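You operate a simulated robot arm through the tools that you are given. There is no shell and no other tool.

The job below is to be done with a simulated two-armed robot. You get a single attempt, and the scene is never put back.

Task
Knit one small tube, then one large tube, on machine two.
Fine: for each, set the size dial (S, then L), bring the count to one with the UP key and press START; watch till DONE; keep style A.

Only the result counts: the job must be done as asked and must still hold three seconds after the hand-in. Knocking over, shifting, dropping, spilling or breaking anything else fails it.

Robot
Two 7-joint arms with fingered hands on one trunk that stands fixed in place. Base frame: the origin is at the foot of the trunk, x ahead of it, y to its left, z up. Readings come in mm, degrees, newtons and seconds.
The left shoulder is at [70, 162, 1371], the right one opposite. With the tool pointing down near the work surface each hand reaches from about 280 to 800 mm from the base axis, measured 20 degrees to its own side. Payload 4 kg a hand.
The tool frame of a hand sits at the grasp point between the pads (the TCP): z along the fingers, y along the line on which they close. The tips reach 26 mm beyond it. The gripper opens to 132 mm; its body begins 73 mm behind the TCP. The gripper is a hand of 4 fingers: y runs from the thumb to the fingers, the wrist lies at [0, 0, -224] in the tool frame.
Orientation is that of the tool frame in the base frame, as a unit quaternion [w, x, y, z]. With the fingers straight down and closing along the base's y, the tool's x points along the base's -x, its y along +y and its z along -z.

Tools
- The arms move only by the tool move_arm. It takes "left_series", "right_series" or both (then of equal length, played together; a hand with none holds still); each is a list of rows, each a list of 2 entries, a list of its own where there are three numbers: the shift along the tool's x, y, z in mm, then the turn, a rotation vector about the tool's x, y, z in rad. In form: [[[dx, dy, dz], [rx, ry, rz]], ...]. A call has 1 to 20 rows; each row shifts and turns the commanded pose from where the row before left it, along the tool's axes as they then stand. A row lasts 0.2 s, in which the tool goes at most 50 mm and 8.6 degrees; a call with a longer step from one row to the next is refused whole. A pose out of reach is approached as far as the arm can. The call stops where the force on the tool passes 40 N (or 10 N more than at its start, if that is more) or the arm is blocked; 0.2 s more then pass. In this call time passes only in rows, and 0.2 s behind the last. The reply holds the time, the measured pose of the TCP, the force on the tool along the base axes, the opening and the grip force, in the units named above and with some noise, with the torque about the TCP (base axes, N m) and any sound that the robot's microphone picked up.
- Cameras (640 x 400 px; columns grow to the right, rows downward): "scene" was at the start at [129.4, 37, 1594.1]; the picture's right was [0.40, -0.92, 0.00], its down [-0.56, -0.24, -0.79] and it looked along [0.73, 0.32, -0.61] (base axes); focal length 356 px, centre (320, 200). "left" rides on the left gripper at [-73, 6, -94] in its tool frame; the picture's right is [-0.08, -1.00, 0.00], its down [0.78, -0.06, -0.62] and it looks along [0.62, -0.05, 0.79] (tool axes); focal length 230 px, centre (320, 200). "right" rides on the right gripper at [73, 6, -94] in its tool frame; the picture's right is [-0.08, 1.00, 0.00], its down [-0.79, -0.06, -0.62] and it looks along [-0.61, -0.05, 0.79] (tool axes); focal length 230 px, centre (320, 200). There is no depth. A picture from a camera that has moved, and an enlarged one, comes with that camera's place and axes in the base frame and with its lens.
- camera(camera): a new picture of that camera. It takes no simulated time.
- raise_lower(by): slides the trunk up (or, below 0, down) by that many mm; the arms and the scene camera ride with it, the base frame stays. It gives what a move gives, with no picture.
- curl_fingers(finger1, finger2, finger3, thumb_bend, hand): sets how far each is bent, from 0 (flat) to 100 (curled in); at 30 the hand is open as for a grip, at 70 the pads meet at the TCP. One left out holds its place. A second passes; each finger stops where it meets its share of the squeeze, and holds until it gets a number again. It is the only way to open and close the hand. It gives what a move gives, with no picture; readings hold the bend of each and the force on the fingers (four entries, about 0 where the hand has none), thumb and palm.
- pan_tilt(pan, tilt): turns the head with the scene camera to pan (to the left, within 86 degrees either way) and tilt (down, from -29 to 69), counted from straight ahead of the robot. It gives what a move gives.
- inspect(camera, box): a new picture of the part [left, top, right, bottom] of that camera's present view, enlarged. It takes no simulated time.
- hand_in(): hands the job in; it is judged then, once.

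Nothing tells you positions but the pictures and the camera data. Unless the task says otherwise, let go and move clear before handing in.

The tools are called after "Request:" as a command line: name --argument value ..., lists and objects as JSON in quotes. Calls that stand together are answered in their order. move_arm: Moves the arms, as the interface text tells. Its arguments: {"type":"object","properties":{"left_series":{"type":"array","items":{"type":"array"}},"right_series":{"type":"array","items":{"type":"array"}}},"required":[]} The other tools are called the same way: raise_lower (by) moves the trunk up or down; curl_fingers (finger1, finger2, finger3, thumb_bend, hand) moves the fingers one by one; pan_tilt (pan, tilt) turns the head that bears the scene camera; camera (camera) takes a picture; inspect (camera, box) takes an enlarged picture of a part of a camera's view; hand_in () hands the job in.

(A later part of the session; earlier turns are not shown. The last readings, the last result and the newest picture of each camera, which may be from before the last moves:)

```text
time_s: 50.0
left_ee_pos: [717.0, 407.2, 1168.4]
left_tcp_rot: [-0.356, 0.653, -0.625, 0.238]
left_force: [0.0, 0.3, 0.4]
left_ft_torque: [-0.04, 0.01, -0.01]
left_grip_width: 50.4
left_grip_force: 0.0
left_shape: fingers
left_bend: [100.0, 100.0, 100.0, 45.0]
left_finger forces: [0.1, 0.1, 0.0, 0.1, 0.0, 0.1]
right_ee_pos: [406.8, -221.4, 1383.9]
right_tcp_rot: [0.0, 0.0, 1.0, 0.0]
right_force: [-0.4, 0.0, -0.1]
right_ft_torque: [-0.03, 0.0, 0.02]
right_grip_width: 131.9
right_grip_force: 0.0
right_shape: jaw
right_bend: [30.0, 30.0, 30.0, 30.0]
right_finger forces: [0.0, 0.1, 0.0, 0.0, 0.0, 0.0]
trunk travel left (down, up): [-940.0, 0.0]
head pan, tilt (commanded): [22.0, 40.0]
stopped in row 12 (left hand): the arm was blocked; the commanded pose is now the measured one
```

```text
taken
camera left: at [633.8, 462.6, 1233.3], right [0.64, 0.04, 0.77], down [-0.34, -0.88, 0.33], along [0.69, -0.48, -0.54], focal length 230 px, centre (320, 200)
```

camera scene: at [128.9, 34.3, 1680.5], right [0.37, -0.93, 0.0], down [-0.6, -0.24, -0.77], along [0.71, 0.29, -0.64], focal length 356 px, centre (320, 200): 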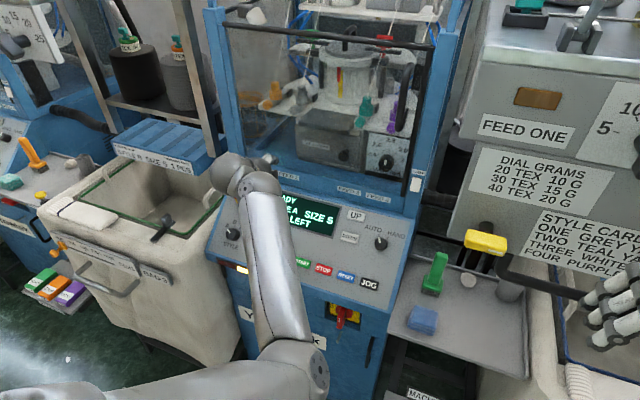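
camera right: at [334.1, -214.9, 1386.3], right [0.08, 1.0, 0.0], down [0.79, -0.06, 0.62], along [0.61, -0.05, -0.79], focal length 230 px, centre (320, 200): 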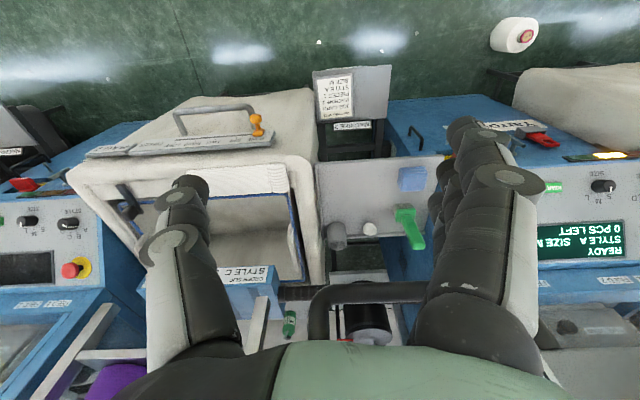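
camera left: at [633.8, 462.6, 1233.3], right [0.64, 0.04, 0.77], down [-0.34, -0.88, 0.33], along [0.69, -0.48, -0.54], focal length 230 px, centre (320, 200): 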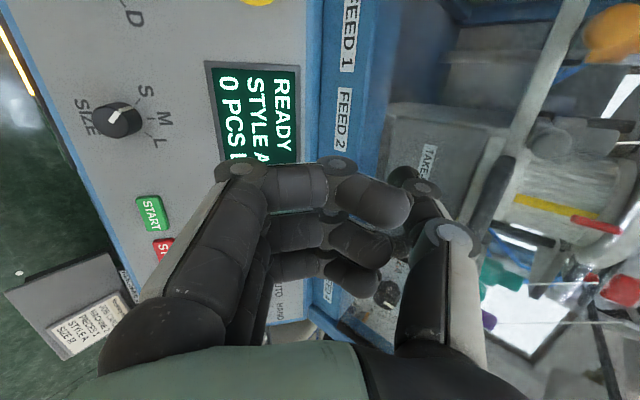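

This posture is awkward, so I will take the hand well back and turn it to the initial straight-down orientation in free air, to regain the elbow-up posture it started with.

Request:
move_arm --left_series '[[[0, 0, -40], [0, 0, 0]], [[0, 0, -40], [0, 0, 0]], [[0, 0, -40], [0, 0, 0]], [[0, 0, 0], [-0.042, 0.0628, 0.1152]], [[0, 0, 0], [-0.042, 0.0628, 0.1152]], [[0, 0, 0], [-0.042, 0.0628, 0.1152]], [[0, 0, 0], [-0.042, 0.0628, 0.1152]], [[0, 0, 0], [-0.042, 0.0628, 0.1152]]]'

Request:
camera --camera "scene"

```text
time_s: 51.8
left_ee_pos: [623.9, 381.8, 1242.5]
left_tcp_rot: [0.235, -0.436, 0.853, -0.162]
left_force: [-0.3, -0.1, 0.8]
left_ft_torque: [0.04, 0.01, 0.0]
left_grip_width: 50.7
left_grip_force: 0.0
left_shape: fingers
left_bend: [100.0, 100.0, 100.0, 45.0]
left_finger forces: [0.0, 0.0, 0.0, 0.0, 0.1, 0.0]
right_ee_pos: [408.1, -220.6, 1382.9]
right_tcp_rot: [-0.002, 0.0, 1.0, 0.0]
right_force: [0.1, 0.4, -0.5]
right_ft_torque: [0.01, 0.06, -0.03]
right_grip_width: 132.1
right_grip_force: 0.0
right_shape: jaw
right_bend: [30.0, 30.0, 30.0, 30.0]
right_finger forces: [0.0, 0.0, 0.1, 0.0, 0.0, 0.0]
trunk travel left (down, up): [-940.0, 0.0]
head pan, tilt (commanded): [22.0, 40.0]
```

```text
taken
camera scene: at [129.8, 33.7, 1680.4], right [0.37, -0.93, 0.0], down [-0.6, -0.24, -0.77], along [0.71, 0.29, -0.64], focal length 356 px, centre (320, 200)
```

scene: 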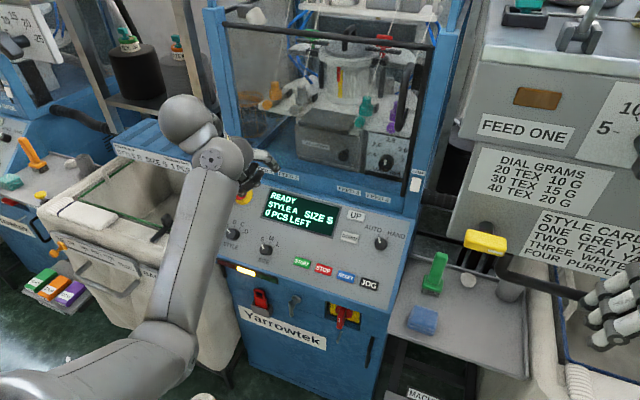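

No limit was hit and the elbow is swinging to the left side. I go on with the rest of the turn.

Request:
move_arm --left_series '[[[0, 0, 0], [-0.042, 0.0628, 0.1152]], [[0, 0, 0], [-0.042, 0.0628, 0.1152]], [[0, 0, 0], [-0.042, 0.0628, 0.1152]], [[0, 0, 0], [-0.042, 0.0628, 0.1152]]]'

Request:
camera --camera "scene"

```text
time_s: 52.8
left_ee_pos: [605.6, 345.6, 1155.0]
left_tcp_rot: [0.123, -0.226, 0.962, -0.086]
left_force: [0.1, 0.6, -0.4]
left_ft_torque: [0.0, 0.02, 0.01]
left_grip_width: 50.6
left_grip_force: 0.0
left_shape: fingers
left_bend: [100.0, 100.0, 100.0, 45.0]
left_finger forces: [0.1, 0.1, 0.0, 0.1, 0.0, 0.0]
left hand out of reach, approached as far as the arm can: row 2, 3, 4
right_ee_pos: [405.8, -217.9, 1383.2]
right_tcp_rot: [0.0, 0.0, 1.0, -0.002]
right_force: [1.0, 0.2, 0.1]
right_ft_torque: [-0.05, 0.0, 0.03]
right_grip_width: 132.0
right_grip_force: 0.1
right_shape: jaw
right_bend: [30.0, 30.0, 30.0, 30.0]
right_finger forces: [0.0, 0.1, 0.0, 0.0, 0.0, 0.0]
trunk travel left (down, up): [-940.0, 0.0]
head pan, tilt (commanded): [22.0, 40.0]
```

```text
taken
camera scene: at [128.7, 37.0, 1680.5], right [0.37, -0.93, 0.0], down [-0.6, -0.24, -0.77], along [0.71, 0.29, -0.64], focal length 356 px, centre (320, 200)
```

scene: 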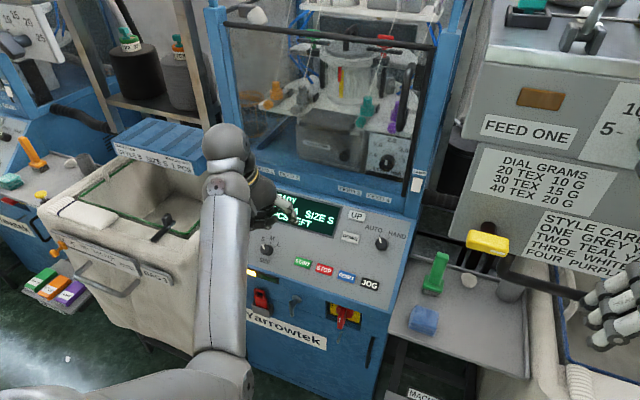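

Out of reach again with the hand pointing down and the elbow low. I pitch the hand forward again to 40°, shift it left to y≈420, and then yaw it negatively there, which earlier swung the elbow up on the right side.

Request:
move_arm --left_series '[[[0, 15, 0], [0.061, -0.126, 0]], [[0, 15, 0], [0.061, -0.126, 0]], [[0, 15, 0], [0.061, -0.126, 0]], [[0, 15, -10], [0, 0, 0]], [[0, 15, -10], [0, 0, 0]]]'

Request:
move_arm --left_series '[[[0, 0, 0], [0, 0, -0.131]], [[0, 0, 0], [0, 0, -0.131]], [[0, 0, 0], [0, 0, -0.131]], [[0, 0, 0], [0, 0, -0.131]], [[0, 0, 0], [0, 0, -0.131]], [[0, 0, 0], [0, 0, -0.131]]]'

Request:
camera --camera "scene"

```text
time_s: 54.0
left_ee_pos: [566.7, 412.7, 1148.0]
left_tcp_rot: [0.322, -0.226, 0.91, -0.129]
left_force: [0.6, 0.0, 0.3]
left_ft_torque: [-0.01, 0.02, -0.02]
left_grip_width: 50.5
left_grip_force: 0.1
left_shape: fingers
left_bend: [100.0, 100.0, 100.0, 45.0]
left_finger forces: [0.1, 0.0, 0.1, 0.0, 0.0, 0.0]
right_ee_pos: [405.5, -220.2, 1384.4]
right_tcp_rot: [0.0, 0.0, 1.0, 0.0]
right_force: [0.7, 0.9, 0.3]
right_ft_torque: [-0.03, 0.03, -0.03]
right_grip_width: 132.0
right_grip_force: 0.1
right_shape: jaw
right_bend: [30.0, 30.0, 30.0, 30.0]
right_finger forces: [0.1, 0.1, 0.0, 0.0, 0.1, 0.0]
trunk travel left (down, up): [-940.0, 0.0]
head pan, tilt (commanded): [22.0, 40.0]
```

```text
time_s: 55.4
left_ee_pos: [565.5, 412.5, 1147.2]
left_tcp_rot: [0.246, -0.559, 0.754, -0.243]
left_force: [0.6, 0.2, 0.2]
left_ft_torque: [-0.03, 0.02, -0.02]
left_grip_width: 50.7
left_grip_force: 0.2
left_shape: fingers
left_bend: [100.0, 100.0, 100.0, 45.0]
left_finger forces: [0.1, 0.0, 0.1, 0.0, 0.0, 0.1]
right_ee_pos: [407.5, -220.8, 1383.4]
right_tcp_rot: [0.0, 0.0, 1.0, 0.0]
right_force: [-0.4, 0.4, -0.2]
right_ft_torque: [-0.04, -0.03, -0.02]
right_grip_width: 131.9
right_grip_force: 0.1
right_shape: jaw
right_bend: [30.0, 30.0, 30.0, 30.0]
right_finger forces: [0.0, 0.1, 0.0, 0.1, 0.0, 0.1]
trunk travel left (down, up): [-940.0, 0.0]
head pan, tilt (commanded): [22.0, 40.0]
```

```text
taken
camera scene: at [128.8, 34.3, 1680.5], right [0.37, -0.93, 0.0], down [-0.6, -0.24, -0.77], along [0.71, 0.29, -0.64], focal length 356 px, centre (320, 200)
```

scene: 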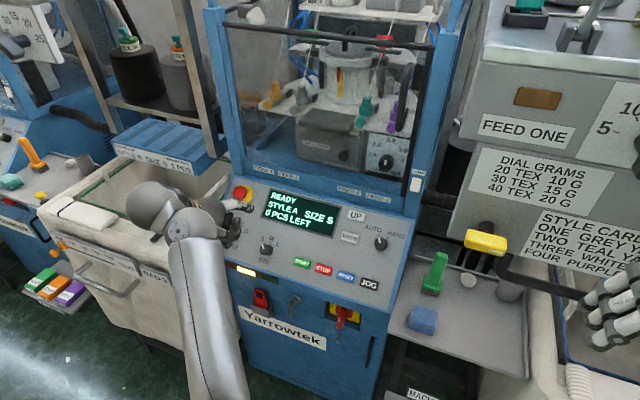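

The elbow is low and out of view. I tilt the head down to see the whole left arm's posture.

Request:
pan_tilt --pan 35 --tilt 65

Request:
camera --camera "scene"

```text
time_s: 56.2
left_ee_pos: [566.2, 412.1, 1145.8]
left_tcp_rot: [0.248, -0.558, 0.754, -0.242]
left_force: [-0.2, -0.3, -0.2]
left_ft_torque: [-0.01, 0.01, -0.01]
left_grip_width: 50.7
left_grip_force: 0.0
left_shape: fingers
left_bend: [100.0, 100.0, 100.0, 45.0]
left_finger forces: [0.0, 0.0, 0.0, 0.1, 0.0, 0.0]
right_ee_pos: [406.4, -221.1, 1383.5]
right_tcp_rot: [0.0, 0.0, 1.0, 0.0]
right_force: [-0.5, -0.2, 0.1]
right_ft_torque: [-0.01, -0.02, -0.02]
right_grip_width: 132.1
right_grip_force: 0.0
right_shape: jaw
right_bend: [30.0, 30.0, 30.0, 30.0]
right_finger forces: [0.0, 0.0, 0.1, 0.0, 0.0, 0.0]
trunk travel left (down, up): [-940.0, 0.0]
head pan, tilt (commanded): [35.0, 65.0]
```

```text
taken
camera scene: at [99.8, 37.1, 1648.2], right [0.57, -0.82, 0.0], down [-0.74, -0.52, -0.42], along [0.35, 0.24, -0.91], focal length 356 px, centre (320, 200)
```

scene: 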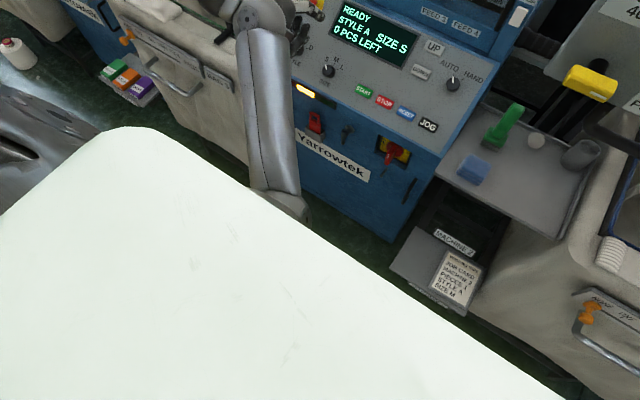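

The left elbow hangs low near the torso. I raise the hand, pitch it forward, and unroll it there (where rolling does not move the elbow), as the first half of a manoeuvre to swing the elbow outward to the left and up.

Request:
move_arm --left_series '[[[-0.7, -26.5, -28.7], [0, 0, 0]], [[-0.7, -26.5, -28.7], [0, 0, 0]], [[-0.7, -26.5, -28.7], [0, 0, 0]], [[-0.7, -26.5, -28.7], [0, 0, 0]], [[-0.7, -26.5, -28.7], [0, 0, 0]], [[0, 0, 0], [0.135, -0.036, 0.012]], [[0, 0, 0], [0.135, -0.036, 0.012]], [[0, 0, 0], [0.135, -0.036, 0.012]], [[0, 0, 0], [0.135, -0.036, 0.012]]]'

Request:
pan_tilt --pan 22 --tilt 45

Request:
camera --camera "scene"

```text
time_s: 58.5
left_ee_pos: [560.5, 425.2, 1280.2]
left_tcp_rot: [0.464, -0.471, 0.657, -0.363]
left_force: [0.7, 0.7, 0.8]
left_ft_torque: [0.03, -0.03, -0.02]
left_grip_width: 50.7
left_grip_force: 0.0
left_shape: fingers
left_bend: [100.0, 100.0, 100.0, 45.0]
left_finger forces: [0.0, 0.0, 0.0, 0.0, 0.0, 0.1]
left hand out of reach, approached as far as the arm can: row 4, 5
right_ee_pos: [406.2, -223.0, 1382.9]
right_tcp_rot: [0.0, 0.0, 1.0, 0.001]
right_force: [-0.5, -0.8, -1.4]
right_ft_torque: [0.02, 0.01, -0.02]
right_grip_width: 131.8
right_grip_force: 0.1
right_shape: jaw
right_bend: [30.0, 30.0, 30.0, 30.0]
right_finger forces: [0.0, 0.0, 0.0, 0.0, 0.0, 0.0]
trunk travel left (down, up): [-940.0, 0.0]
head pan, tilt (commanded): [35.0, 65.0]
stopped in row 9 (left hand): the arm was blocked; the commanded pose is now the measured one
```

```text
time_s: 59.3
left_ee_pos: [559.8, 426.3, 1278.7]
left_tcp_rot: [0.463, -0.471, 0.657, -0.364]
left_force: [0.0, 0.1, 0.6]
left_ft_torque: [0.02, 0.03, 0.01]
left_grip_width: 50.7
left_grip_force: 0.2
left_shape: fingers
left_bend: [100.0, 100.0, 100.0, 45.0]
left_finger forces: [0.0, 0.0, 0.0, 0.1, 0.1, 0.0]
right_ee_pos: [406.1, -220.6, 1383.6]
right_tcp_rot: [0.0, -0.001, 1.0, 0.0]
right_force: [-0.3, -0.1, 0.5]
right_ft_torque: [0.03, -0.02, 0.01]
right_grip_width: 132.1
right_grip_force: 0.1
right_shape: jaw
right_bend: [30.0, 30.0, 30.0, 30.0]
right_finger forces: [0.0, 0.0, 0.0, 0.0, 0.1, 0.1]
trunk travel left (down, up): [-940.0, 0.0]
head pan, tilt (commanded): [22.0, 45.0]
```

```text
taken
camera scene: at [125.2, 32.9, 1673.2], right [0.37, -0.93, 0.0], down [-0.66, -0.27, -0.71], along [0.66, 0.26, -0.71], focal length 356 px, centre (320, 200)
```

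scene: 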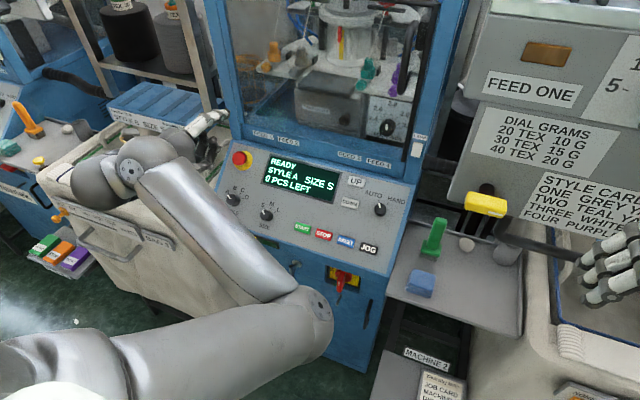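

Good — the elbow swung to the right side and partly up when the hand pitched toward horizontal. I continue pitching the hand up some more to carry the elbow further.

Request:
move_arm --left_series '[[[0, 0, 0], [0.124, -0.038, 0.005]], [[0, 0, 0], [0.124, -0.038, 0.005]], [[0, 0, 0], [0.124, -0.038, 0.005]], [[0, 0, 0], [0.124, -0.038, 0.005]]]'

Request:
camera --camera "scene"

```text
time_s: 60.3
left_ee_pos: [563.2, 419.9, 1278.1]
left_tcp_rot: [0.607, -0.374, 0.529, -0.461]
left_force: [-0.3, 0.4, -0.1]
left_ft_torque: [0.0, -0.03, -0.01]
left_grip_width: 50.7
left_grip_force: 0.0
left_shape: fingers
left_bend: [100.0, 100.0, 100.0, 45.0]
left_finger forces: [0.1, 0.1, 0.1, 0.1, 0.0, 0.0]
left hand out of reach, approached as far as the arm can: row 4
right_ee_pos: [406.6, -217.7, 1383.4]
right_tcp_rot: [0.0, 0.0, 1.0, -0.001]
right_force: [-0.4, -0.1, 0.8]
right_ft_torque: [-0.02, -0.02, -0.02]
right_grip_width: 131.9
right_grip_force: 0.1
right_shape: jaw
right_bend: [30.0, 30.0, 30.0, 30.0]
right_finger forces: [0.0, 0.1, 0.1, 0.0, 0.0, 0.0]
trunk travel left (down, up): [-940.0, 0.0]
head pan, tilt (commanded): [22.0, 45.0]
```

```text
taken
camera scene: at [124.6, 35.8, 1673.0], right [0.37, -0.93, 0.0], down [-0.66, -0.27, -0.71], along [0.66, 0.26, -0.71], focal length 356 px, centre (320, 200)
```

scene: 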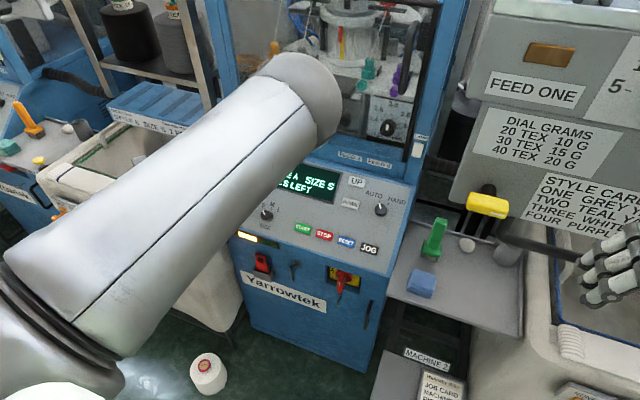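

Excellent: the elbow is up again. Now I unroll the hand (+75° about its axis) in this pose and check that the elbow stays up.

Request:
move_arm --left_series '[[[0, 0, 0], [0, 0, 0.131]], [[0, 0, 0], [0, 0, 0.131]], [[0, 0, 0], [0, 0, 0.131]], [[0, 0, 0], [0, 0, 0.131]], [[0, 0, 0], [0, 0, 0.131]]]'

Request:
camera --camera "scene"

```text
time_s: 61.5
left_ee_pos: [563.7, 417.0, 1278.1]
left_tcp_rot: [0.722, -0.185, 0.622, -0.241]
left_force: [1.4, 1.2, -0.8]
left_ft_torque: [0.03, 0.0, 0.03]
left_grip_width: 50.5
left_grip_force: 0.0
left_shape: fingers
left_bend: [100.0, 100.0, 100.0, 45.0]
left_finger forces: [0.0, 0.0, 0.1, 0.1, 0.1, 0.0]
right_ee_pos: [405.4, -221.3, 1383.1]
right_tcp_rot: [-0.001, 0.0, 1.0, -0.001]
right_force: [0.0, -0.2, 0.1]
right_ft_torque: [-0.02, -0.01, 0.03]
right_grip_width: 131.9
right_grip_force: 0.0
right_shape: jaw
right_bend: [30.0, 30.0, 30.0, 30.0]
right_finger forces: [0.1, 0.0, 0.0, 0.1, 0.1, 0.1]
trunk travel left (down, up): [-940.0, 0.0]
head pan, tilt (commanded): [22.0, 45.0]
```

```text
taken
camera scene: at [125.4, 33.2, 1673.2], right [0.37, -0.93, 0.0], down [-0.66, -0.26, -0.71], along [0.66, 0.26, -0.71], focal length 356 px, centre (320, 200)
```

scene: 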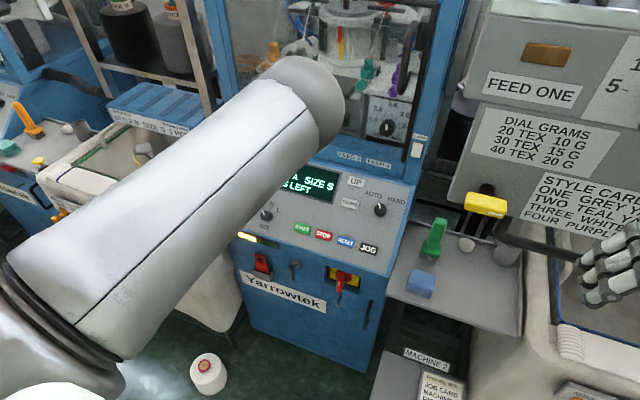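

The elbow stays up. I finish the unroll and then pitch the hand down toward 45°.

Request:
move_arm --left_series '[[[0, 0, 0], [0, 0, 0.131]], [[0, 0, 0], [0, 0, 0.131]], [[0, 0, 0], [0, 0, 0.131]], [[0, 0, 0], [0, 0, 0.131]]]'

Request:
move_arm --left_series '[[[0, 0, -10], [0, 0.131, 0]], [[0, 0, -10], [0, 0.131, 0]], [[0, 0, -10], [0, 0.131, 0]]]'

Request:
camera --camera "scene"

```text
time_s: 62.5
left_ee_pos: [561.8, 416.6, 1277.3]
left_tcp_rot: [0.76, -0.018, 0.649, -0.044]
left_force: [-0.1, 0.2, 0.3]
left_ft_torque: [-0.01, 0.0, 0.0]
left_grip_width: 50.7
left_grip_force: 0.1
left_shape: fingers
left_bend: [100.0, 100.0, 100.0, 45.0]
left_finger forces: [0.0, 0.0, 0.1, 0.1, 0.0, 0.0]
right_ee_pos: [406.3, -221.8, 1383.1]
right_tcp_rot: [0.0, 0.001, 1.0, -0.001]
right_force: [-0.3, 0.1, 0.1]
right_ft_torque: [0.01, -0.03, -0.01]
right_grip_width: 131.9
right_grip_force: 0.2
right_shape: jaw
right_bend: [30.0, 30.0, 30.0, 30.0]
right_finger forces: [0.0, 0.0, 0.1, 0.0, 0.0, 0.1]
trunk travel left (down, up): [-940.0, 0.0]
head pan, tilt (commanded): [22.0, 45.0]
```

```text
time_s: 63.3
left_ee_pos: [531.6, 418.9, 1276.4]
left_tcp_rot: [0.617, -0.009, 0.785, -0.048]
left_force: [-0.7, 0.3, -1.2]
left_ft_torque: [0.0, 0.03, 0.01]
left_grip_width: 50.5
left_grip_force: 0.0
left_shape: fingers
left_bend: [100.0, 100.0, 100.0, 45.0]
left_finger forces: [0.0, 0.0, 0.0, 0.0, 0.0, 0.1]
right_ee_pos: [406.6, -219.8, 1384.1]
right_tcp_rot: [0.001, 0.001, 1.0, 0.0]
right_force: [0.3, 0.9, 0.9]
right_ft_torque: [-0.02, 0.02, 0.04]
right_grip_width: 131.8
right_grip_force: 0.0
right_shape: jaw
right_bend: [30.0, 30.0, 30.0, 30.0]
right_finger forces: [0.0, 0.0, 0.1, 0.0, 0.0, 0.2]
trunk travel left (down, up): [-940.0, 0.0]
head pan, tilt (commanded): [22.0, 45.0]
```

```text
taken
camera scene: at [125.1, 33.7, 1673.2], right [0.37, -0.93, 0.0], down [-0.66, -0.27, -0.71], along [0.66, 0.26, -0.71], focal length 356 px, centre (320, 200)
```

scene: 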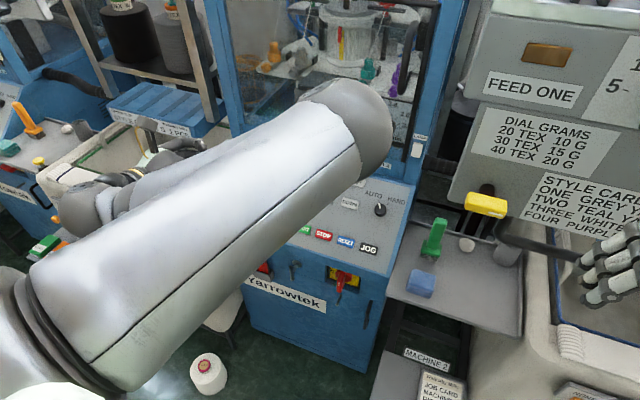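

The elbow is still up on the right. I move the hand right and forward toward the UP hover, then pitch down further, watching for limits.

Request:
move_arm --left_series '[[[2.2, -28.3, 19.9], [0, 0, 0]], [[2.2, -28.3, 19.9], [0, 0, 0]], [[2.2, -28.3, 19.9], [0, 0, 0]], [[2.2, -28.3, 19.9], [0, 0, 0]], [[0, 0, 0], [0, 0.131, 0]], [[0, 0, 0], [0, 0.131, 0]]]'

Request:
camera --camera "scene"

```text
time_s: 64.7
left_ee_pos: [574.4, 384.8, 1253.1]
left_tcp_rot: [0.51, -0.001, 0.858, -0.052]
left_force: [0.1, -0.4, -0.3]
left_ft_torque: [0.01, -0.06, 0.02]
left_grip_width: 50.8
left_grip_force: 0.0
left_shape: fingers
left_bend: [100.0, 100.0, 100.0, 45.0]
left_finger forces: [0.0, 0.1, 0.0, 0.1, 0.0, 0.1]
left hand out of reach, approached as far as the arm can: row 3, 4, 5, 6
right_ee_pos: [405.8, -219.7, 1383.3]
right_tcp_rot: [0.0, 0.0, 1.0, 0.0]
right_force: [0.4, 0.2, 0.2]
right_ft_torque: [-0.02, 0.01, 0.02]
right_grip_width: 132.1
right_grip_force: 0.0
right_shape: jaw
right_bend: [30.0, 30.0, 30.0, 30.0]
right_finger forces: [0.0, 0.0, 0.1, 0.0, 0.0, 0.0]
trunk travel left (down, up): [-940.0, 0.0]
head pan, tilt (commanded): [22.0, 45.0]
```

```text
taken
camera scene: at [124.9, 34.6, 1673.3], right [0.37, -0.93, 0.0], down [-0.66, -0.27, -0.71], along [0.66, 0.26, -0.71], focal length 356 px, centre (320, 200)
```

scene: 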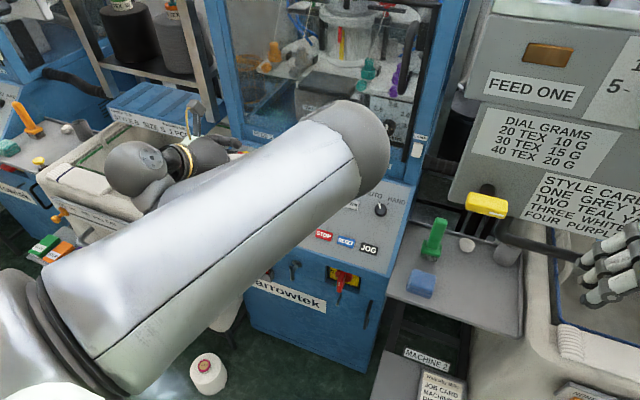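

The forearm has to point sideways while the hand is so close to the body. I extend the arm first toward the left part of the panel (well above it), so the bend eases, and go right only then.

Request:
move_arm --left_series '[[[13, 1, 40], [0, 0, 0]], [[13, 1, 40], [0, 0, 0]], [[13, 1, 40], [0, 0, 0]], [[13, 1, 40], [0, 0, 0]], [[0, 0, 0], [0, 0.131, 0]], [[0, 0, 0], [0, 0.131, 0]]]'

Request:
camera --camera "scene"

Request:
camera --camera "left"

```text
time_s: 66.1
left_ee_pos: [682.4, 389.2, 1130.0]
left_tcp_rot: [0.393, 0.004, 0.918, -0.05]
left_force: [-0.2, 0.3, -0.5]
left_ft_torque: [-0.03, 0.0, -0.02]
left_grip_width: 50.6
left_grip_force: 0.1
left_shape: fingers
left_bend: [100.0, 100.0, 100.0, 45.0]
left_finger forces: [0.1, 0.0, 0.1, 0.0, 0.0, 0.0]
left hand out of reach, approached as far as the arm can: row 1
right_ee_pos: [405.6, -218.9, 1383.3]
right_tcp_rot: [-0.001, 0.0, 1.0, 0.0]
right_force: [0.6, -0.1, -0.1]
right_ft_torque: [0.02, 0.01, 0.02]
right_grip_width: 132.0
right_grip_force: 0.1
right_shape: jaw
right_bend: [30.0, 30.0, 30.0, 30.0]
right_finger forces: [0.0, 0.0, 0.0, 0.1, 0.0, 0.1]
trunk travel left (down, up): [-940.0, 0.0]
head pan, tilt (commanded): [22.0, 45.0]
```

```text
taken
camera scene: at [125.0, 33.7, 1673.2], right [0.37, -0.93, 0.0], down [-0.66, -0.27, -0.71], along [0.66, 0.26, -0.71], focal length 356 px, centre (320, 200)
```

scene: 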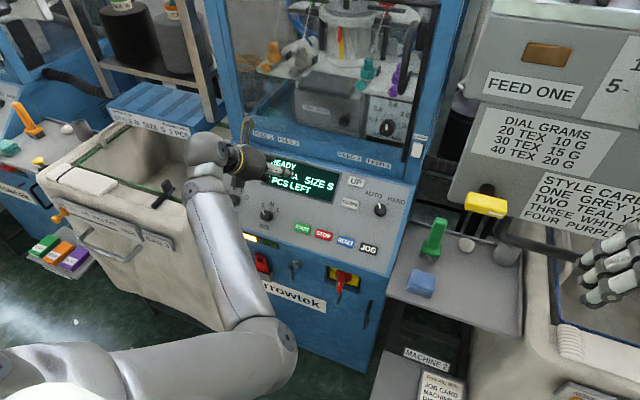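

```text
taken
camera left: at [665.7, 406.1, 1245.9], right [0.01, -0.99, 0.14], down [-0.99, -0.03, -0.14], along [0.14, -0.14, -0.98], focal length 230 px, centre (320, 200)
```

left: 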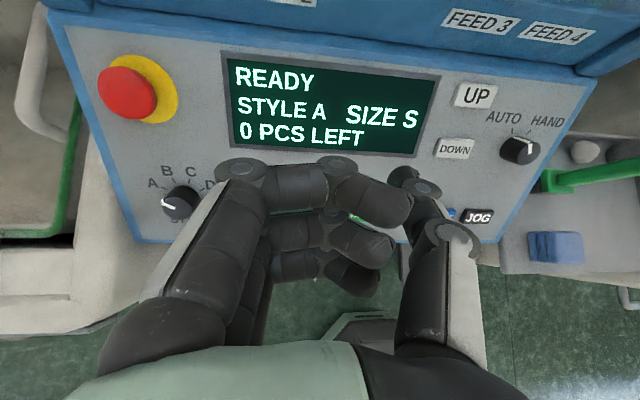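

The elbow dropped again, so I choose a pose that suits a low elbow: hand pointing forward (70° pitch) with the thumb up (yaw −90°), pressing with the middle finger, which is then the lowest part. I shape the hand and turn it in place, clear of the panel.

Request:
curl_fingers --hand "left" --finger1 100 --finger2 45 --finger3 100 --thumb_bend 90

Request:
move_arm --left_series '[[[0, 0, -10], [0.0211, -0.0324, -0.1245]], [[0, 0, -10], [0.0211, -0.0324, -0.1245]], [[0, 0, 0], [0.0211, -0.0324, -0.1245]], [[0, 0, 0], [0.0211, -0.0324, -0.1245]], [[0, 0, 0], [0.0211, -0.0324, -0.1245]], [[0, 0, 0], [0.0211, -0.0324, -0.1245]], [[0, 0, 0], [0.0211, -0.0324, -0.1245]], [[0, 0, 0], [0.0211, -0.0324, -0.1245]], [[0, 0, 0], [0.0211, -0.0324, -0.1245]], [[0, 0, 0], [0.0211, -0.0324, -0.1245]], [[0, 0, 0], [0.0211, -0.0324, -0.1245]], [[0, 0, 0], [0.0211, -0.0324, -0.1245]]]'

Request:
camera --camera "scene"

Request:
camera --camera "left"

```text
time_s: 67.1
left_ee_pos: [682.8, 390.6, 1130.9]
left_tcp_rot: [0.392, 0.004, 0.919, -0.049]
left_force: [0.1, -0.7, 0.1]
left_ft_torque: [0.0, 0.0, -0.01]
left_grip_width: 37.7
left_grip_force: 0.0
left_shape: fingers
left_bend: [100.0, 45.0, 100.0, 90.0]
left_finger forces: [0.0, 0.0, 0.0, 0.0, 0.0, 0.0]
right_ee_pos: [407.2, -221.5, 1384.4]
right_tcp_rot: [0.0, 0.0, 1.0, 0.0]
right_force: [-0.1, 0.0, 0.6]
right_ft_torque: [-0.03, 0.0, 0.0]
right_grip_width: 131.9
right_grip_force: 0.0
right_shape: jaw
right_bend: [30.0, 30.0, 30.0, 30.0]
right_finger forces: [0.0, 0.1, 0.0, 0.0, 0.1, 0.1]
trunk travel left (down, up): [-940.0, 0.0]
head pan, tilt (commanded): [22.0, 45.0]
```

```text
time_s: 69.9
left_ee_pos: [665.7, 454.1, 1179.2]
left_tcp_rot: [-0.452, 0.573, -0.57, 0.377]
left_force: [0.1, 0.1, 0.6]
left_ft_torque: [-0.03, 0.02, -0.02]
left_grip_width: 37.6
left_grip_force: 0.1
left_shape: fingers
left_bend: [100.0, 45.0, 100.0, 90.0]
left_finger forces: [0.0, 0.0, 0.0, 0.0, 0.0, 0.1]
right_ee_pos: [406.2, -220.5, 1383.1]
right_tcp_rot: [0.0, 0.0, 1.0, 0.0]
right_force: [-0.5, 0.2, -0.6]
right_ft_torque: [-0.03, 0.01, -0.04]
right_grip_width: 132.0
right_grip_force: 0.1
right_shape: jaw
right_bend: [30.0, 30.0, 30.0, 30.0]
right_finger forces: [0.1, 0.1, 0.0, 0.0, 0.0, 0.0]
trunk travel left (down, up): [-940.0, 0.0]
head pan, tilt (commanded): [22.0, 45.0]
stopped in row 12 (left hand): the arm was blocked; the commanded pose is now the measured one
```

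```text
taken
camera scene: at [125.5, 32.8, 1673.2], right [0.37, -0.93, 0.0], down [-0.66, -0.26, -0.71], along [0.66, 0.26, -0.71], focal length 356 px, centre (320, 200)
```

scene: 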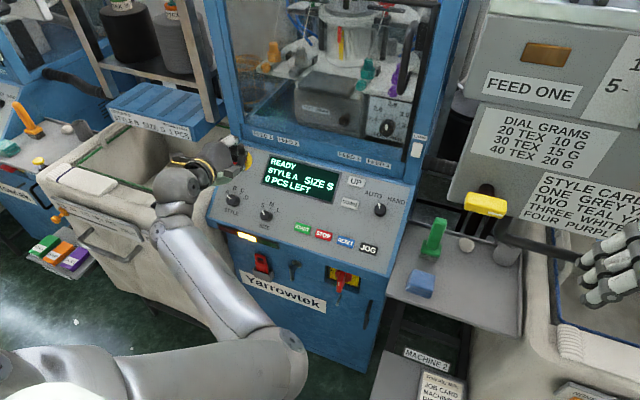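

```text
taken
camera left: at [570.3, 517.4, 1209.0], right [0.3, 0.02, 0.95], down [-0.52, -0.84, 0.18], along [0.8, -0.55, -0.25], focal length 230 px, centre (320, 200)
```

left: 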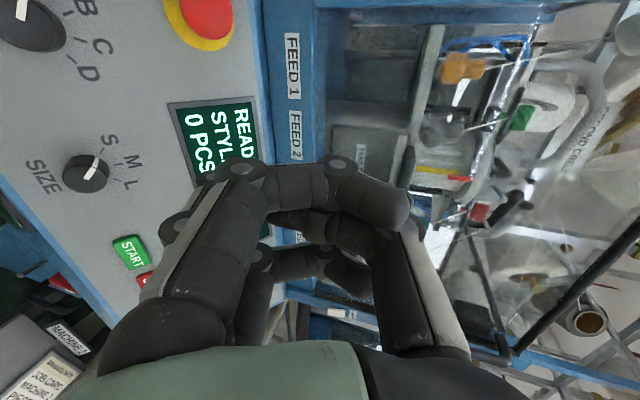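

The arm is again in the middle of swinging its elbow. I give it a few null rows and small turns to let the swing complete, then look.

Request:
move_arm --left_series '[[[0, 0, 0], [0, 0, 0]], [[0, 0, 0], [0.0211, -0.0324, -0.1245]], [[0, 0, 0], [0, 0, 0]]]'

Request:
camera --camera "scene"

```text
time_s: 70.9
left_ee_pos: [659.6, 477.3, 1185.8]
left_tcp_rot: [-0.459, 0.605, -0.523, 0.385]
left_force: [0.3, -0.3, 1.1]
left_ft_torque: [0.02, 0.01, -0.02]
left_grip_width: 37.7
left_grip_force: 0.0
left_shape: fingers
left_bend: [100.0, 45.0, 100.0, 90.0]
left_finger forces: [0.0, 0.0, 0.0, 0.0, 0.0, 0.0]
right_ee_pos: [406.6, -220.6, 1383.8]
right_tcp_rot: [-0.001, -0.001, 1.0, 0.001]
right_force: [0.3, 1.2, -0.6]
right_ft_torque: [0.0, 0.0, -0.02]
right_grip_width: 131.9
right_grip_force: 0.2
right_shape: jaw
right_bend: [30.0, 30.0, 30.0, 30.0]
right_finger forces: [0.0, 0.1, 0.0, 0.0, 0.1, 0.1]
trunk travel left (down, up): [-940.0, 0.0]
head pan, tilt (commanded): [22.0, 45.0]
stopped in row 3 (left hand): the arm was blocked; the commanded pose is now the measured one
```

```text
taken
camera scene: at [125.4, 32.7, 1673.2], right [0.37, -0.93, 0.0], down [-0.66, -0.26, -0.71], along [0.66, 0.26, -0.71], focal length 356 px, centre (320, 200)
```

scene: 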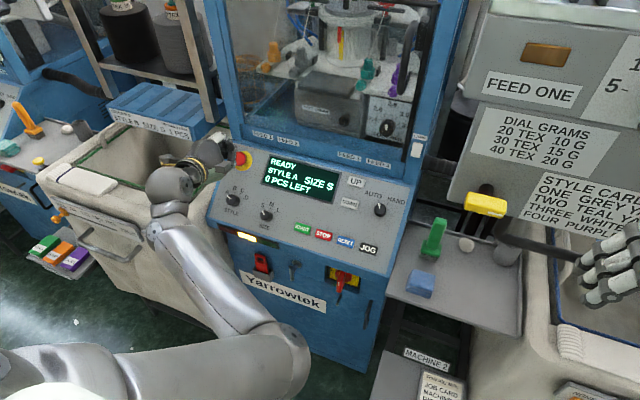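

Still drifting, so I retreat to the pose where the elbow flipped up before (x≈560, z≈1280) and pitch the hand upward there, further than last time, to carry the elbow well up.

Request:
move_arm --left_series '[[[8.3, -15.8, -31], [0, 0, 0]], [[8.3, -15.8, -31], [0, 0, 0]], [[8.3, -15.8, -31], [0, 0, 0]], [[8.3, -15.8, -31], [0, 0, 0]], [[0, 0, 0], [0.128, 0.004, -0.02]], [[0, 0, 0], [0.128, 0.004, -0.02]], [[0, 0, 0], [0.128, 0.004, -0.02]]]'

Request:
camera --camera "scene"

```text
time_s: 72.5
left_ee_pos: [594.1, 472.0, 1266.7]
left_tcp_rot: [0.561, -0.516, 0.419, -0.493]
left_force: [-0.4, 0.2, 0.1]
left_ft_torque: [-0.01, 0.0, 0.0]
left_grip_width: 37.9
left_grip_force: 0.1
left_shape: fingers
left_bend: [100.0, 45.0, 100.0, 90.0]
left_finger forces: [0.0, 0.1, 0.0, 0.0, 0.1, 0.0]
left hand out of reach, approached as far as the arm can: row 3, 4, 5
right_ee_pos: [406.6, -221.5, 1382.8]
right_tcp_rot: [-0.001, 0.0, 1.0, 0.0]
right_force: [0.7, -0.4, -0.1]
right_ft_torque: [0.0, 0.0, 0.02]
right_grip_width: 131.8
right_grip_force: 0.0
right_shape: jaw
right_bend: [30.0, 30.0, 30.0, 30.0]
right_finger forces: [0.0, 0.0, 0.0, 0.1, 0.0, 0.1]
trunk travel left (down, up): [-940.0, 0.0]
head pan, tilt (commanded): [22.0, 45.0]
```

```text
taken
camera scene: at [126.1, 32.5, 1673.2], right [0.37, -0.93, 0.0], down [-0.66, -0.26, -0.71], along [0.66, 0.26, -0.71], focal length 356 px, centre (320, 200)
```

scene: 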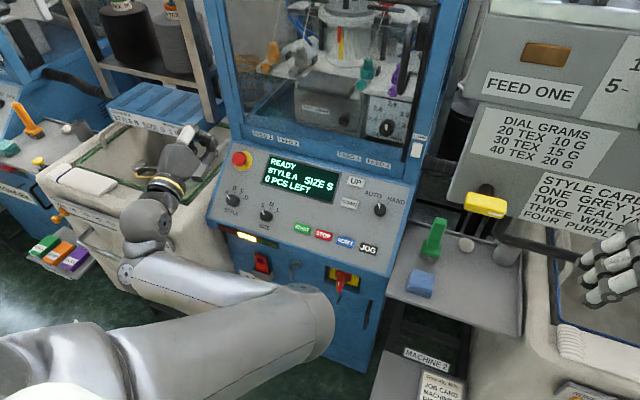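

The elbow is moving over the right side. I continue pitching the hand up.

Request:
move_arm --left_series '[[[0, 0, 0], [0.128, 0.0024, -0.0216]], [[0, 0, 0], [0.128, 0.0024, -0.0216]], [[0, 0, 0], [0.128, 0.0024, -0.0216]], [[0, 0, 0], [0.128, 0.0024, -0.0216]]]'

Request:
camera --camera "scene"

```text
time_s: 73.5
left_ee_pos: [594.9, 458.0, 1254.6]
left_tcp_rot: [0.638, -0.38, 0.266, -0.615]
left_force: [-0.5, 0.9, 0.6]
left_ft_torque: [-0.02, 0.0, -0.01]
left_grip_width: 37.7
left_grip_force: 0.1
left_shape: fingers
left_bend: [100.0, 45.0, 100.0, 90.0]
left_finger forces: [0.0, 0.0, 0.0, 0.0, 0.0, 0.0]
right_ee_pos: [407.3, -220.6, 1383.7]
right_tcp_rot: [0.0, 0.0, 1.0, 0.0]
right_force: [0.3, 0.7, 0.0]
right_ft_torque: [0.0, -0.02, 0.01]
right_grip_width: 132.1
right_grip_force: 0.1
right_shape: jaw
right_bend: [30.0, 30.0, 30.0, 30.0]
right_finger forces: [0.0, 0.0, 0.0, 0.1, 0.0, 0.0]
trunk travel left (down, up): [-940.0, 0.0]
head pan, tilt (commanded): [22.0, 45.0]
```

```text
taken
camera scene: at [125.5, 33.2, 1673.2], right [0.37, -0.93, 0.0], down [-0.66, -0.26, -0.71], along [0.66, 0.26, -0.71], focal length 356 px, centre (320, 200)
```

scene: 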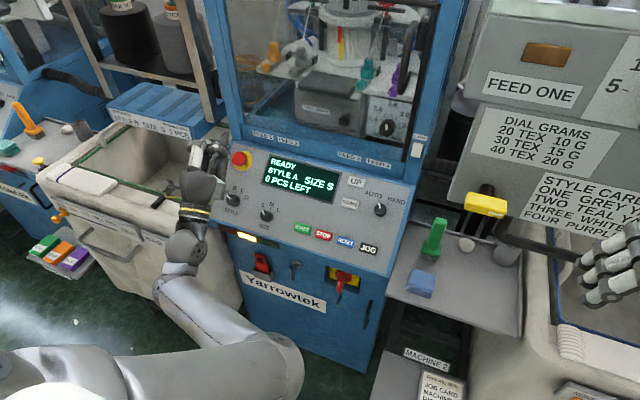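

The elbow did not flip this time. I change tactics: stretch the arm out straight to the free left side with the hand in line, where rolling the hand also rolls the whole arm, to bring the elbow to the outer left side — ideal for reaching the panel. First I align the hand.

Request:
move_arm --left_series '[[[0, 0, 0], [-0.0538, -0.1126, 0]], [[0, 0, 0], [-0.0538, -0.1126, 0]], [[0, 0, 0], [-0.0538, -0.1126, 0]], [[0, 0, 0], [-0.0538, -0.1126, 0]], [[0, 0, 0], [-0.0538, -0.1126, 0]], [[0, 0, 0], [-0.0538, -0.1126, 0]], [[0, 0, 0], [-0.0538, -0.1126, 0]], [[0, 0, 0], [-0.0538, -0.1126, 0]], [[0, 0, 0], [-0.0538, -0.1126, 0]]]'

Request:
pan_tilt --pan 55 --tilt 35

Request:
camera --camera "scene"

Request:
camera --camera "left"

```text
time_s: 74.2
left_ee_pos: [592.6, 525.6, 1310.5]
left_tcp_rot: [0.701, -0.429, 0.234, -0.519]
left_force: [0.7, 0.0, -0.9]
left_ft_torque: [-0.02, -0.03, -0.02]
left_grip_width: 37.7
left_grip_force: 0.0
left_shape: fingers
left_bend: [100.0, 45.0, 100.0, 90.0]
left_finger forces: [0.0, 0.0, 0.0, 0.0, 0.1, 0.1]
left hand out of reach, approached as far as the arm can: row 2, 3
right_ee_pos: [405.1, -219.9, 1384.9]
right_tcp_rot: [0.001, 0.0, 1.0, 0.0]
right_force: [0.4, 1.0, -0.4]
right_ft_torque: [-0.01, -0.01, -0.02]
right_grip_width: 131.8
right_grip_force: 0.2
right_shape: jaw
right_bend: [30.0, 30.0, 30.0, 30.0]
right_finger forces: [0.0, 0.0, 0.1, 0.0, 0.0, 0.0]
trunk travel left (down, up): [-940.0, 0.0]
head pan, tilt (commanded): [22.0, 45.0]
stopped in row 3 (left hand): the arm was blocked; the commanded pose is now the measured one
```

```text
time_s: 75.1
left_ee_pos: [595.1, 525.2, 1310.9]
left_tcp_rot: [0.701, -0.429, 0.234, -0.519]
left_force: [0.1, -0.6, -0.5]
left_ft_torque: [0.02, 0.01, 0.01]
left_grip_width: 37.7
left_grip_force: 0.1
left_shape: fingers
left_bend: [100.0, 45.0, 100.0, 90.0]
left_finger forces: [0.1, 0.0, 0.0, 0.0, 0.1, 0.1]
right_ee_pos: [405.5, -221.5, 1381.7]
right_tcp_rot: [-0.001, 0.0, 1.0, 0.0]
right_force: [0.3, 0.2, -0.5]
right_ft_torque: [-0.01, -0.02, 0.01]
right_grip_width: 132.0
right_grip_force: 0.0
right_shape: jaw
right_bend: [30.0, 30.0, 30.0, 30.0]
right_finger forces: [0.0, 0.0, 0.0, 0.0, 0.1, 0.0]
trunk travel left (down, up): [-940.0, 0.0]
head pan, tilt (commanded): [55.0, 35.0]
```

```text
taken
camera scene: at [100.8, 74.1, 1688.0], right [0.82, -0.57, 0.0], down [-0.33, -0.47, -0.82], along [0.47, 0.67, -0.57], focal length 356 px, centre (320, 200)
```

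scene: 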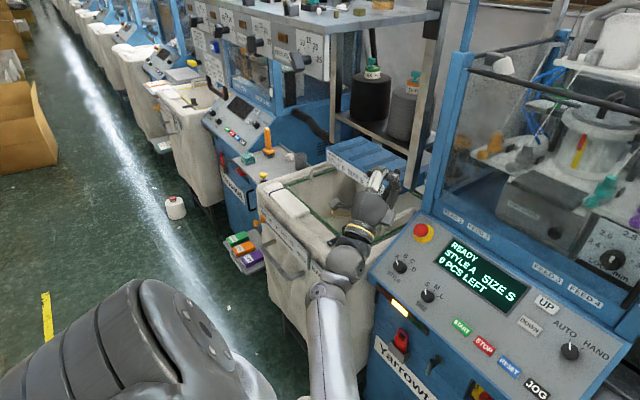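

```text
taken
camera left: at [499.9, 559.2, 1248.7], right [-0.55, -0.02, 0.83], down [-0.23, -0.96, -0.18], along [0.8, -0.29, 0.52], focal length 230 px, centre (320, 200)
```

left: 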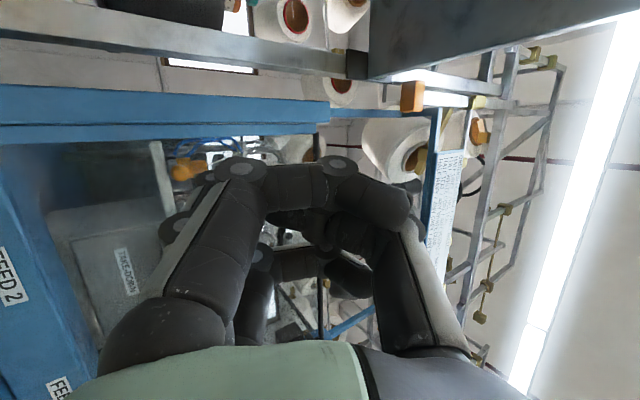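

I see the shoulder and free aisle space on the left. I stretch the arm out to the left in the present hand orientation.

Request:
move_arm --left_series '[[[-31.4, -14.5, 20], [0, 0, 0]], [[-31.4, -14.5, 20], [0, 0, 0]], [[-31.4, -14.5, 20], [0, 0, 0]], [[-31.4, -14.5, 20], [0, 0, 0]], [[-31.4, -14.5, 20], [0, 0, 0]], [[-31.4, -14.5, 20], [0, 0, 0]]]'

Request:
camera --camera "scene"

```text
time_s: 76.5
left_ee_pos: [576.5, 737.8, 1423.4]
left_tcp_rot: [0.7, -0.429, 0.234, -0.52]
left_force: [-0.2, 0.1, 0.1]
left_ft_torque: [0.0, 0.04, -0.03]
left_grip_width: 37.5
left_grip_force: 0.0
left_shape: fingers
left_bend: [100.0, 45.0, 100.0, 90.0]
left_finger forces: [0.1, 0.1, 0.0, 0.0, 0.0, 0.1]
right_ee_pos: [406.3, -219.3, 1383.9]
right_tcp_rot: [-0.001, 0.0, 1.0, 0.0]
right_force: [0.1, 0.0, -0.3]
right_ft_torque: [0.0, 0.01, 0.04]
right_grip_width: 131.8
right_grip_force: 0.0
right_shape: jaw
right_bend: [30.0, 30.0, 30.0, 30.0]
right_finger forces: [0.0, 0.0, 0.1, 0.0, 0.0, 0.1]
trunk travel left (down, up): [-940.0, 0.0]
head pan, tilt (commanded): [55.0, 35.0]
```

```text
taken
camera scene: at [99.7, 76.3, 1688.0], right [0.82, -0.57, 0.0], down [-0.33, -0.47, -0.82], along [0.47, 0.67, -0.57], focal length 356 px, centre (320, 200)
```

scene: 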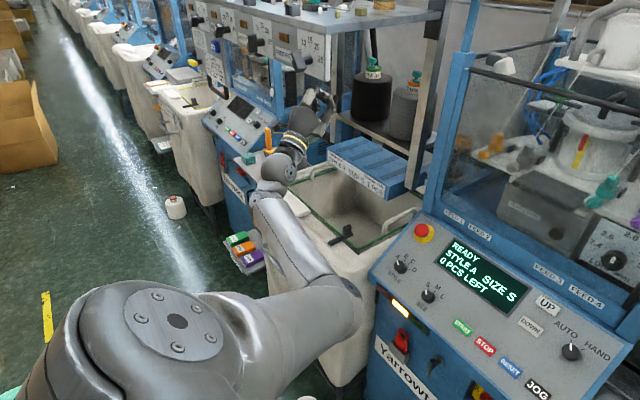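

Stretched out freely to the left, the arm tracks well and the elbow sits lower right. I now pitch the hand down from here, which should push the elbow upward rather than letting it hang.

Request:
move_arm --left_series '[[[0, 0, 0], [-0.131, -0.018, 0]], [[0, 0, 0], [-0.131, -0.018, 0]], [[0, 0, 0], [-0.131, -0.018, 0]], [[0, 0, 0], [-0.131, -0.018, 0]], [[0, 0, 0], [-0.131, -0.018, 0]], [[0, 0, 0], [-0.131, -0.018, 0]], [[0, 0, 0], [-0.131, -0.018, 0]], [[0, 0, 0], [-0.131, -0.018, 0]]]'

Request:
camera --camera "scene"

```text
time_s: 78.0
left_ee_pos: [572.2, 732.4, 1415.5]
left_tcp_rot: [-0.482, 0.7, -0.382, 0.363]
left_force: [-10.5, -7.5, -11.5]
left_ft_torque: [0.91, -1.39, 0.1]
left_grip_width: 37.7
left_grip_force: 6.4
left_shape: fingers
left_bend: [100.0, 45.0, 100.0, 90.0]
left_finger forces: [0.0, 0.1, 0.0, 0.1, 0.1, 13.5]
right_ee_pos: [404.7, -219.8, 1384.2]
right_tcp_rot: [-0.001, 0.0, 1.0, 0.0]
right_force: [0.8, -0.7, 0.3]
right_ft_torque: [0.0, -0.01, -0.02]
right_grip_width: 131.8
right_grip_force: 0.1
right_shape: jaw
right_bend: [30.0, 30.0, 30.0, 30.0]
right_finger forces: [0.1, 0.0, 0.1, 0.1, 0.1, 0.0]
trunk travel left (down, up): [-940.0, 0.0]
head pan, tilt (commanded): [55.0, 35.0]
stopped in row 7 (left hand): the force on the tool passed its limit at 58 N (the readings are from after the stop); the commanded pose is now the measured one
```

```text
taken
camera scene: at [97.7, 74.5, 1688.1], right [0.82, -0.57, 0.0], down [-0.33, -0.47, -0.82], along [0.47, 0.67, -0.57], focal length 356 px, centre (320, 200)
```

scene: 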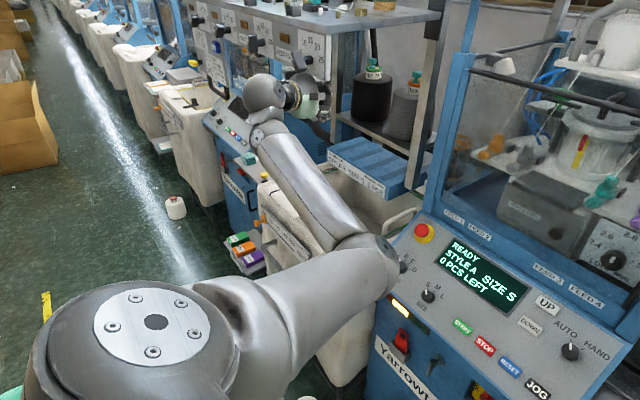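

The hand touched something (58 N peak) — I must see what it is before moving. I look closely with both cameras.

Request:
inspect --camera "scene" --box '[200, 20, 400, 145]'

Request:
camera --camera "left"

```text
3.20 times, centred on (300, 82) of scene
camera zoom: at [97.7, 74.5, 1688.1], right [0.82, -0.57, 0.0], down [-0.33, -0.47, -0.82], along [0.47, 0.67, -0.57], focal length 1139 px, centre (384, 576)
```

zoom: 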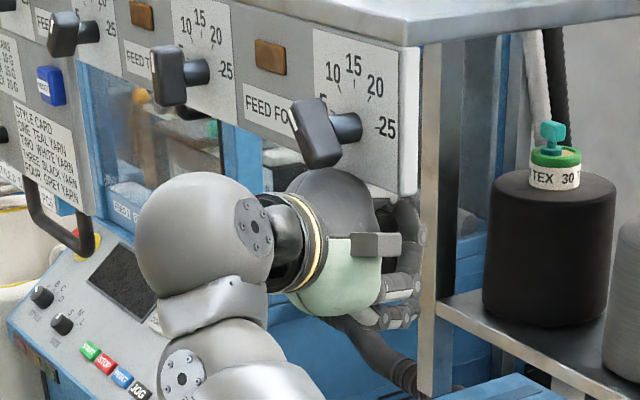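

```text
taken
camera left: at [456.7, 758.9, 1425.7], right [0.15, 0.31, 0.94], down [-0.18, -0.93, 0.33], along [0.97, -0.22, -0.08], focal length 230 px, centre (320, 200)
```

left: 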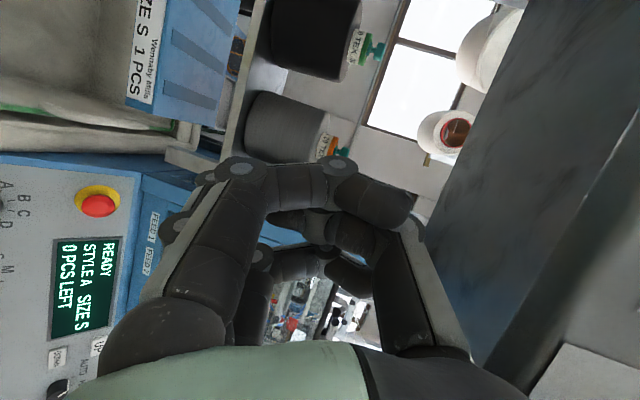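

The back of the hand is touching the underside of the neighbouring cabinet near its FEED FOUR lever. I move straight away from it along the contact force direction (down, back and right).

Request:
move_arm --left_series '[[[0.4, 16.9, -10.4], [0, 0, 0]], [[0.9, 33.8, -20.7], [0, 0, 0]], [[0.9, 33.8, -20.7], [0, 0, 0]]]'

Request:
inspect --camera "scene" --box '[160, 0, 400, 150]'

```text
time_s: 78.8
left_ee_pos: [515.9, 691.9, 1351.7]
left_tcp_rot: [-0.485, 0.698, -0.382, 0.363]
left_force: [-0.1, 0.0, -0.1]
left_ft_torque: [-0.01, 0.02, 0.02]
left_grip_width: 37.5
left_grip_force: 0.0
left_shape: fingers
left_bend: [100.0, 45.0, 100.0, 90.0]
left_finger forces: [0.0, 0.0, 0.1, 0.0, 0.1, 0.1]
right_ee_pos: [405.5, -221.8, 1382.6]
right_tcp_rot: [0.001, 0.0, 1.0, 0.001]
right_force: [-0.4, -1.0, 0.0]
right_ft_torque: [0.02, 0.03, 0.01]
right_grip_width: 131.9
right_grip_force: 0.0
right_shape: jaw
right_bend: [30.0, 30.0, 30.0, 30.0]
right_finger forces: [0.0, 0.0, 0.1, 0.1, 0.0, 0.1]
trunk travel left (down, up): [-940.0, 0.0]
head pan, tilt (commanded): [55.0, 35.0]
```

```text
2.67 times, centred on (280, 75) of scene
camera zoom: at [100.2, 73.7, 1688.1], right [0.82, -0.57, 0.0], down [-0.33, -0.47, -0.82], along [0.47, 0.67, -0.57], focal length 949 px, centre (427, 533)
```

zoom: 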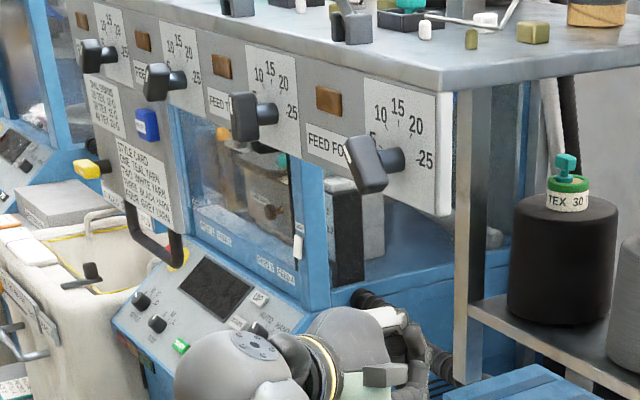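

Clear of contact; forces are zero. The elbow was rising while the hand pitched down, so I continue that, this time pulling the hand back toward the robot and away from the cabinet.

Request:
move_arm --left_series '[[[6.1, 12.2, -12.8], [0, 0, 0]], [[6.1, 12.2, -12.8], [0, 0, 0]], [[6.1, 12.2, -12.8], [-0.13, -0.019, 0]], [[6.1, 12.2, -12.8], [-0.13, -0.019, 0]], [[6.1, 12.2, -12.8], [-0.13, -0.019, 0]], [[6.1, 12.2, -12.8], [-0.13, -0.019, 0]]]'

Request:
camera --camera "scene"

```text
time_s: 80.2
left_ee_pos: [448.1, 605.5, 1318.9]
left_tcp_rot: [-0.301, 0.813, -0.445, 0.226]
left_force: [0.3, 0.5, 0.4]
left_ft_torque: [0.01, 0.0, 0.02]
left_grip_width: 37.7
left_grip_force: 0.2
left_shape: fingers
left_bend: [100.0, 45.0, 100.0, 90.0]
left_finger forces: [0.0, 0.1, 0.0, 0.0, 0.1, 0.0]
right_ee_pos: [405.0, -220.1, 1383.8]
right_tcp_rot: [0.0, 0.0, 1.0, 0.001]
right_force: [0.6, 0.6, -0.6]
right_ft_torque: [-0.01, -0.03, 0.03]
right_grip_width: 131.9
right_grip_force: 0.0
right_shape: jaw
right_bend: [30.0, 30.0, 30.0, 30.0]
right_finger forces: [0.0, 0.1, 0.0, 0.1, 0.0, 0.1]
trunk travel left (down, up): [-940.0, 0.0]
head pan, tilt (commanded): [55.0, 35.0]
```

```text
taken
camera scene: at [100.1, 75.3, 1688.0], right [0.82, -0.57, 0.0], down [-0.33, -0.47, -0.82], along [0.47, 0.67, -0.57], focal length 356 px, centre (320, 200)
```

scene: 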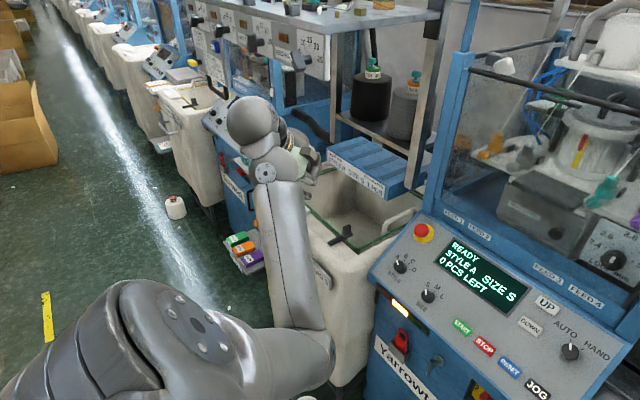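

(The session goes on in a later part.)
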